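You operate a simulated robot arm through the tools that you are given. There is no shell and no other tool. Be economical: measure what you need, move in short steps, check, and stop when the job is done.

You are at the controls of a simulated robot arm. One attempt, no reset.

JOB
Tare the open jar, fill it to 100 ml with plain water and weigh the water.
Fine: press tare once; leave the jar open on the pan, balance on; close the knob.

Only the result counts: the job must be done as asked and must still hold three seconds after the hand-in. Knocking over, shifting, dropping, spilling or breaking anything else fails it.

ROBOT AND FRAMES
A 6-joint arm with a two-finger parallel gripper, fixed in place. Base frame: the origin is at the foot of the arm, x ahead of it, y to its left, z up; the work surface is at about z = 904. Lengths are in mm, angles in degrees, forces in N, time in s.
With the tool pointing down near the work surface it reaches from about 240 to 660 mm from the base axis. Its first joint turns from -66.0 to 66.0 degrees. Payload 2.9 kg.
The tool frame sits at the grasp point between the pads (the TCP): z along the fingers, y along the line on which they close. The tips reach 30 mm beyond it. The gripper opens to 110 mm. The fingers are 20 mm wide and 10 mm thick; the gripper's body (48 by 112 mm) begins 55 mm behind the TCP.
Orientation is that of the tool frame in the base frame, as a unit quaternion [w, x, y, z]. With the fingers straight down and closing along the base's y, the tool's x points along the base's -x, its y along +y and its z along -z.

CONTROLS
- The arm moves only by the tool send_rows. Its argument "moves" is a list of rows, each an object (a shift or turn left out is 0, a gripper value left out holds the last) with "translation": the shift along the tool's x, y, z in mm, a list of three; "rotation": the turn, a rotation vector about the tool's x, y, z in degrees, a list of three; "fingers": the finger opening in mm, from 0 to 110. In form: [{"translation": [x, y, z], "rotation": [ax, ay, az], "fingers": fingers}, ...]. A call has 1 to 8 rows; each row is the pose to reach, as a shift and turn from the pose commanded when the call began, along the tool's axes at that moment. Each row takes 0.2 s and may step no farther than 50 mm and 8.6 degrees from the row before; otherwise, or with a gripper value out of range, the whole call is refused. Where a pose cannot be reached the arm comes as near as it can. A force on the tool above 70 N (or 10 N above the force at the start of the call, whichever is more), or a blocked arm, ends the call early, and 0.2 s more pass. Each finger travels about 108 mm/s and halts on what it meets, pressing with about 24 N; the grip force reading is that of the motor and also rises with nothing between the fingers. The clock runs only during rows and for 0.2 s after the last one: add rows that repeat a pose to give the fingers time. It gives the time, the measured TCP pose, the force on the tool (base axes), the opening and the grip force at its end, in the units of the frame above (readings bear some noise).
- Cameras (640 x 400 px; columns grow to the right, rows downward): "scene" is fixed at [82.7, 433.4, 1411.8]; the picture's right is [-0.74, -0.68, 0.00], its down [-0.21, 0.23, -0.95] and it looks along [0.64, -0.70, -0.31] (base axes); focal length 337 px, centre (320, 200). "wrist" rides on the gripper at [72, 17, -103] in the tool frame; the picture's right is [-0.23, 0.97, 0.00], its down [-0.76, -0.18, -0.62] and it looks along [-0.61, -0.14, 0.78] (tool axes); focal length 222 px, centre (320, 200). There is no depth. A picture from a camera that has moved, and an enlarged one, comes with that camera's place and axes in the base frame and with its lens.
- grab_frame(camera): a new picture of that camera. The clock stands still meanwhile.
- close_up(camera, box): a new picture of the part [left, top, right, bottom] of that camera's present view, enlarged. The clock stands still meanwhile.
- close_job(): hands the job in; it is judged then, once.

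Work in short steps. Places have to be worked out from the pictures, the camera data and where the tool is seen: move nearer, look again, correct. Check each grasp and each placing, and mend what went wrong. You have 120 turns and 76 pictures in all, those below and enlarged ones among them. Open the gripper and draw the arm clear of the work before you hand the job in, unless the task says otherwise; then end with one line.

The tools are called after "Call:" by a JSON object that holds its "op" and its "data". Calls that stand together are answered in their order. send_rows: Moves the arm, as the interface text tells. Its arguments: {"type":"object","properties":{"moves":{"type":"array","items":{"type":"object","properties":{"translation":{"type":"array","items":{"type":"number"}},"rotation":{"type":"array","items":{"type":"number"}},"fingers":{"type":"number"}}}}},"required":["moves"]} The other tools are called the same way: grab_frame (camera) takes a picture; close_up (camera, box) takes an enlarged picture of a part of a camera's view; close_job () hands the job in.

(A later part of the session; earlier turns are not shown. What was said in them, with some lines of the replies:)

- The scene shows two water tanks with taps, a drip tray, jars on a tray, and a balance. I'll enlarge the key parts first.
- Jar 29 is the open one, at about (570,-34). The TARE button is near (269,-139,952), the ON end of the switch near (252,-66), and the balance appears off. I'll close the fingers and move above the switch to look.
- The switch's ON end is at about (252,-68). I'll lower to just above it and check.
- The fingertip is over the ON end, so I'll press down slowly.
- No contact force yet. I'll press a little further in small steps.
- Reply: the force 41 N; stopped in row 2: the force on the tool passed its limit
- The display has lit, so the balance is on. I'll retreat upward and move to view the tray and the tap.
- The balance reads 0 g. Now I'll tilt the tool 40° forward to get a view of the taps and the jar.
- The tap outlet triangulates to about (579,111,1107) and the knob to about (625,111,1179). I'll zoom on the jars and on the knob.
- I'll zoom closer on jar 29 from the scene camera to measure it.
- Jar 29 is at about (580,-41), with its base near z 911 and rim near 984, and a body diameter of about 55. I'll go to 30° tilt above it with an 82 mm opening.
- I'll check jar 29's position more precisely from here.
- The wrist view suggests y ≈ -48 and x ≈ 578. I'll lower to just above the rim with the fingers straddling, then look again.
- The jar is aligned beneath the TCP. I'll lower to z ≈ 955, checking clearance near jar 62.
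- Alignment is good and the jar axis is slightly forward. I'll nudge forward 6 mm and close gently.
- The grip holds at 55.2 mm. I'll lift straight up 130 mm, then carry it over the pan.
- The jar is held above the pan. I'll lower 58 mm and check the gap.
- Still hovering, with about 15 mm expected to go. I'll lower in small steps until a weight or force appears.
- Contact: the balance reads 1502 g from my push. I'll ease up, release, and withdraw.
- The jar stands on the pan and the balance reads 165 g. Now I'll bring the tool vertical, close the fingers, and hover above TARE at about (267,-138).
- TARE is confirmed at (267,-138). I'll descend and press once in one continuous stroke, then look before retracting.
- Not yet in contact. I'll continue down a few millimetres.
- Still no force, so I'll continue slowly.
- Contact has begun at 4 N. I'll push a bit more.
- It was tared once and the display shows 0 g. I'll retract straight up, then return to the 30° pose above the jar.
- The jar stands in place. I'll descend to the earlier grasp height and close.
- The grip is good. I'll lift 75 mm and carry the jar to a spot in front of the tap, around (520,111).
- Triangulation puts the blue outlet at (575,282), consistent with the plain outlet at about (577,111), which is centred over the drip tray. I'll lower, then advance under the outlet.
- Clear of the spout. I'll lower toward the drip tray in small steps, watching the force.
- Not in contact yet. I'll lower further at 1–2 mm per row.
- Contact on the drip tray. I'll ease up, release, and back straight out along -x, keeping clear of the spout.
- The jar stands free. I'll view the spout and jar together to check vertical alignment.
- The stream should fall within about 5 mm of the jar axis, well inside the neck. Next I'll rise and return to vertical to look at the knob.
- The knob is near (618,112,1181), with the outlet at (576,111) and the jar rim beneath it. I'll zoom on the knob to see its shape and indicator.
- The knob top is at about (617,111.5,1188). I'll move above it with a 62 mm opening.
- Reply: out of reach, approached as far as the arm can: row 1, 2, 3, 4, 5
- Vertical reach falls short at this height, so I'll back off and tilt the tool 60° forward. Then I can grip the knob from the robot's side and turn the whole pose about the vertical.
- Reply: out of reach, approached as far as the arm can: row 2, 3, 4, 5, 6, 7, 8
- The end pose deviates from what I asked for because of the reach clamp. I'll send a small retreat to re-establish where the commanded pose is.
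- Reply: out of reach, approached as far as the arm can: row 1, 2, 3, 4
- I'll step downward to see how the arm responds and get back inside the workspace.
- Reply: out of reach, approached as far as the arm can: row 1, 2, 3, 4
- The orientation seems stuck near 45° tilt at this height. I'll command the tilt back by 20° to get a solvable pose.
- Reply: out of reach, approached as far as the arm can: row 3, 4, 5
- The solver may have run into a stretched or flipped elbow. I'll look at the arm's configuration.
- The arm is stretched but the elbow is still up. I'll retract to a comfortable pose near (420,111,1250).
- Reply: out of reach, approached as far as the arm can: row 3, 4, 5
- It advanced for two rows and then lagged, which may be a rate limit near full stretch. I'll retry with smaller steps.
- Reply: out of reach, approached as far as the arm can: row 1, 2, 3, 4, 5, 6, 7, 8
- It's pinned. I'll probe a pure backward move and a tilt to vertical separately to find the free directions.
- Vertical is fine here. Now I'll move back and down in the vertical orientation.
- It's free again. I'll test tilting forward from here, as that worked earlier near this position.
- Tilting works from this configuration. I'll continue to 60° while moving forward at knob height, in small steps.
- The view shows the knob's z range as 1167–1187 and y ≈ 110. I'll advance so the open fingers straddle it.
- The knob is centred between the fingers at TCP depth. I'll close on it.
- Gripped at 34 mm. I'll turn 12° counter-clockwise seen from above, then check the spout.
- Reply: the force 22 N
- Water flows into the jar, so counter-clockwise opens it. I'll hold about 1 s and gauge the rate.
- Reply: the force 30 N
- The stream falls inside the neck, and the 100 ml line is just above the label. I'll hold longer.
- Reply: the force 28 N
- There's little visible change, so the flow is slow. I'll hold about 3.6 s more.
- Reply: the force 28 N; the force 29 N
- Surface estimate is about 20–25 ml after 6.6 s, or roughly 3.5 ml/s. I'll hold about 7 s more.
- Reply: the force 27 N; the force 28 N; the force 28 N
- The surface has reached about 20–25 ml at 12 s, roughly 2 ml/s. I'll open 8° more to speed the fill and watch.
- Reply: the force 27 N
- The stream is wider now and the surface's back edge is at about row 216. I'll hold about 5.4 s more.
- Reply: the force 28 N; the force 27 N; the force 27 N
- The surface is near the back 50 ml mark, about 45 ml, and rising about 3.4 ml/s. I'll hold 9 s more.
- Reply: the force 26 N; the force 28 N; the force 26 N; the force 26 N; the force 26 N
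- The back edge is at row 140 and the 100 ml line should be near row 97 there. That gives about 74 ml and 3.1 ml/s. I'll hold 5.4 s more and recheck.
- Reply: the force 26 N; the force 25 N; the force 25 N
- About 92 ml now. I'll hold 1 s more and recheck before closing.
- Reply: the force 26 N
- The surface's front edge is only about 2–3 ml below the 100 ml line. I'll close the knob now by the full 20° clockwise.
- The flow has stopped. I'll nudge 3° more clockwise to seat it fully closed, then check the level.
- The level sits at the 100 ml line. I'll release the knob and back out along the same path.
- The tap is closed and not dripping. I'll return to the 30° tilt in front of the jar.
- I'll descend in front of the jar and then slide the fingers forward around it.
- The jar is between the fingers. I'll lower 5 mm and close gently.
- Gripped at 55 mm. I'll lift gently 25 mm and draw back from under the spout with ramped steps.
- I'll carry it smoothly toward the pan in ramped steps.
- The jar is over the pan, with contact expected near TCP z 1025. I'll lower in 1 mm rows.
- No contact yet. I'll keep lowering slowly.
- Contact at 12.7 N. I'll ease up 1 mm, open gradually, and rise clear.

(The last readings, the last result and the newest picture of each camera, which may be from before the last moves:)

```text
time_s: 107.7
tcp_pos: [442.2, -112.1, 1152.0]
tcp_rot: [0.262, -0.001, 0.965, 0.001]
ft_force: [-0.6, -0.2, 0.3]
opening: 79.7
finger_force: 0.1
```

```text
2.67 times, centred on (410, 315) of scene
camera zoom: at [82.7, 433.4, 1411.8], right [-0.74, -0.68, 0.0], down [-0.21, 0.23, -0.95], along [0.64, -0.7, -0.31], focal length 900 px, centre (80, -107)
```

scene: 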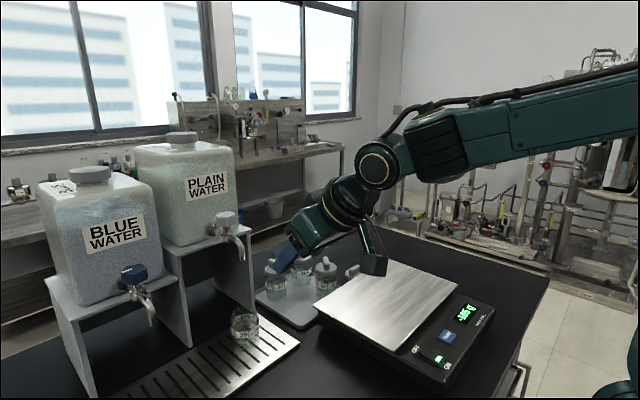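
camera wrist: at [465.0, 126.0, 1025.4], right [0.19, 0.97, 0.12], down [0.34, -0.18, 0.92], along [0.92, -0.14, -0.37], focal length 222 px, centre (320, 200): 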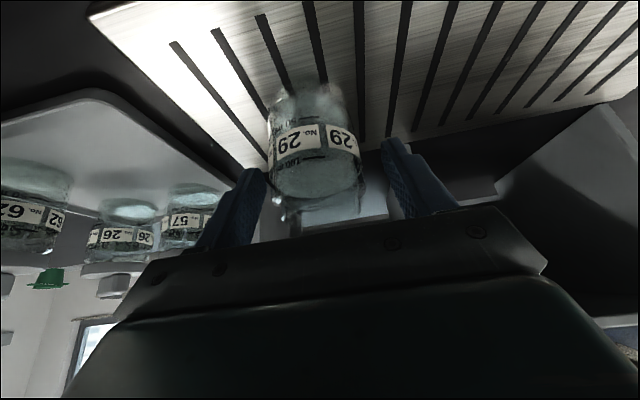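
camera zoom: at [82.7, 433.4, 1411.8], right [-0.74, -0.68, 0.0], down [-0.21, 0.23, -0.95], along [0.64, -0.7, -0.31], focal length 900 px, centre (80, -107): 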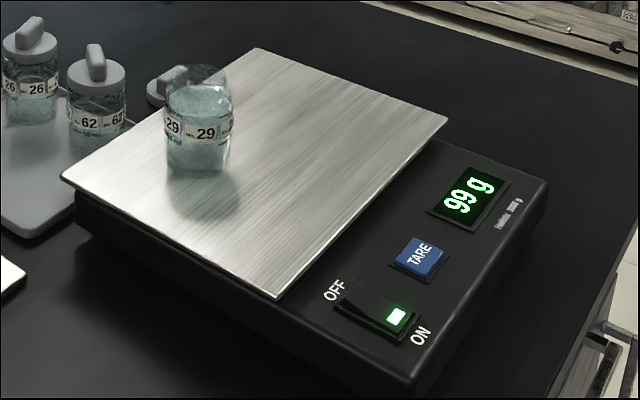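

The balance reads 99 g of water and the jar stands open on the pan. I'll raise the arm further clear and do a final check of the scene.

Call:
{"op": "send_rows", "data": {"moves": [{"translation": [0, 0, -30], "rotation": [0, 6, 0]}, {"translation": [10, 0, -60], "rotation": [0, 12, 0]}, {"translation": [20, 0, -80], "rotation": [0, 18, 0]}, {"translation": [30, 0, -90], "rotation": [0, 24, 0]}, {"translation": [40, 0, -95], "rotation": [0, 30, 0]}, {"translation": [40, 0, -95], "rotation": [0, 30, 0]}]}}

Call:
{"op": "grab_frame", "data": {"camera": "scene"}}

Call:
{"op": "close_up", "data": {"camera": "scene", "box": [190, 200, 270, 260]}}

```text
time_s: 109.0
tcp_pos: [358.8, -113.2, 1215.2]
tcp_rot: [0.003, -0.002, 1.0, 0.001]
ft_force: [-0.6, 0.7, -0.9]
opening: 80.1
finger_force: 0.1
```

```text
4 pictures are left
```

scene: 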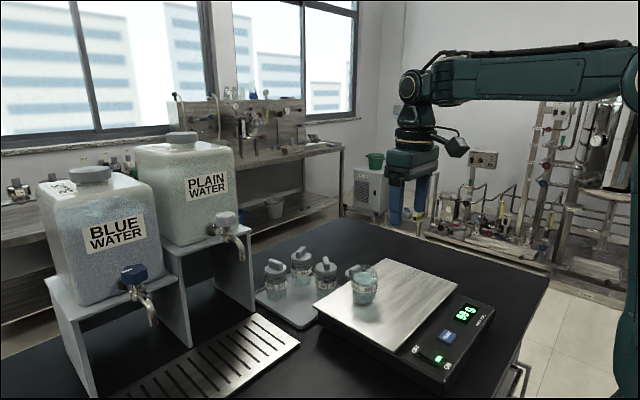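

```text
6.67 times, centred on (230, 230) of scene
camera zoom: at [82.7, 433.4, 1411.8], right [-0.74, -0.68, 0.0], down [-0.21, 0.23, -0.95], along [0.64, -0.7, -0.31], focal length 2250 px, centre (920, 0)
```

zoom: 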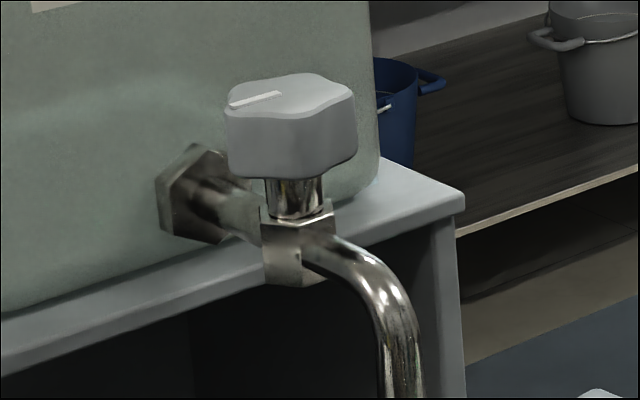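

The knob is back at its closed position, the jar is on the pan reading 99 g, and the arm is clear, so I'm handing in.

Call:
{"op": "close_job", "data": {}}

```text
The job is handed in.
```

The job is handed in: open jar 29 was tared once, filled to about the 100 ml line with plain water, and stands on the switched-on balance reading 99 g, with the knob closed.
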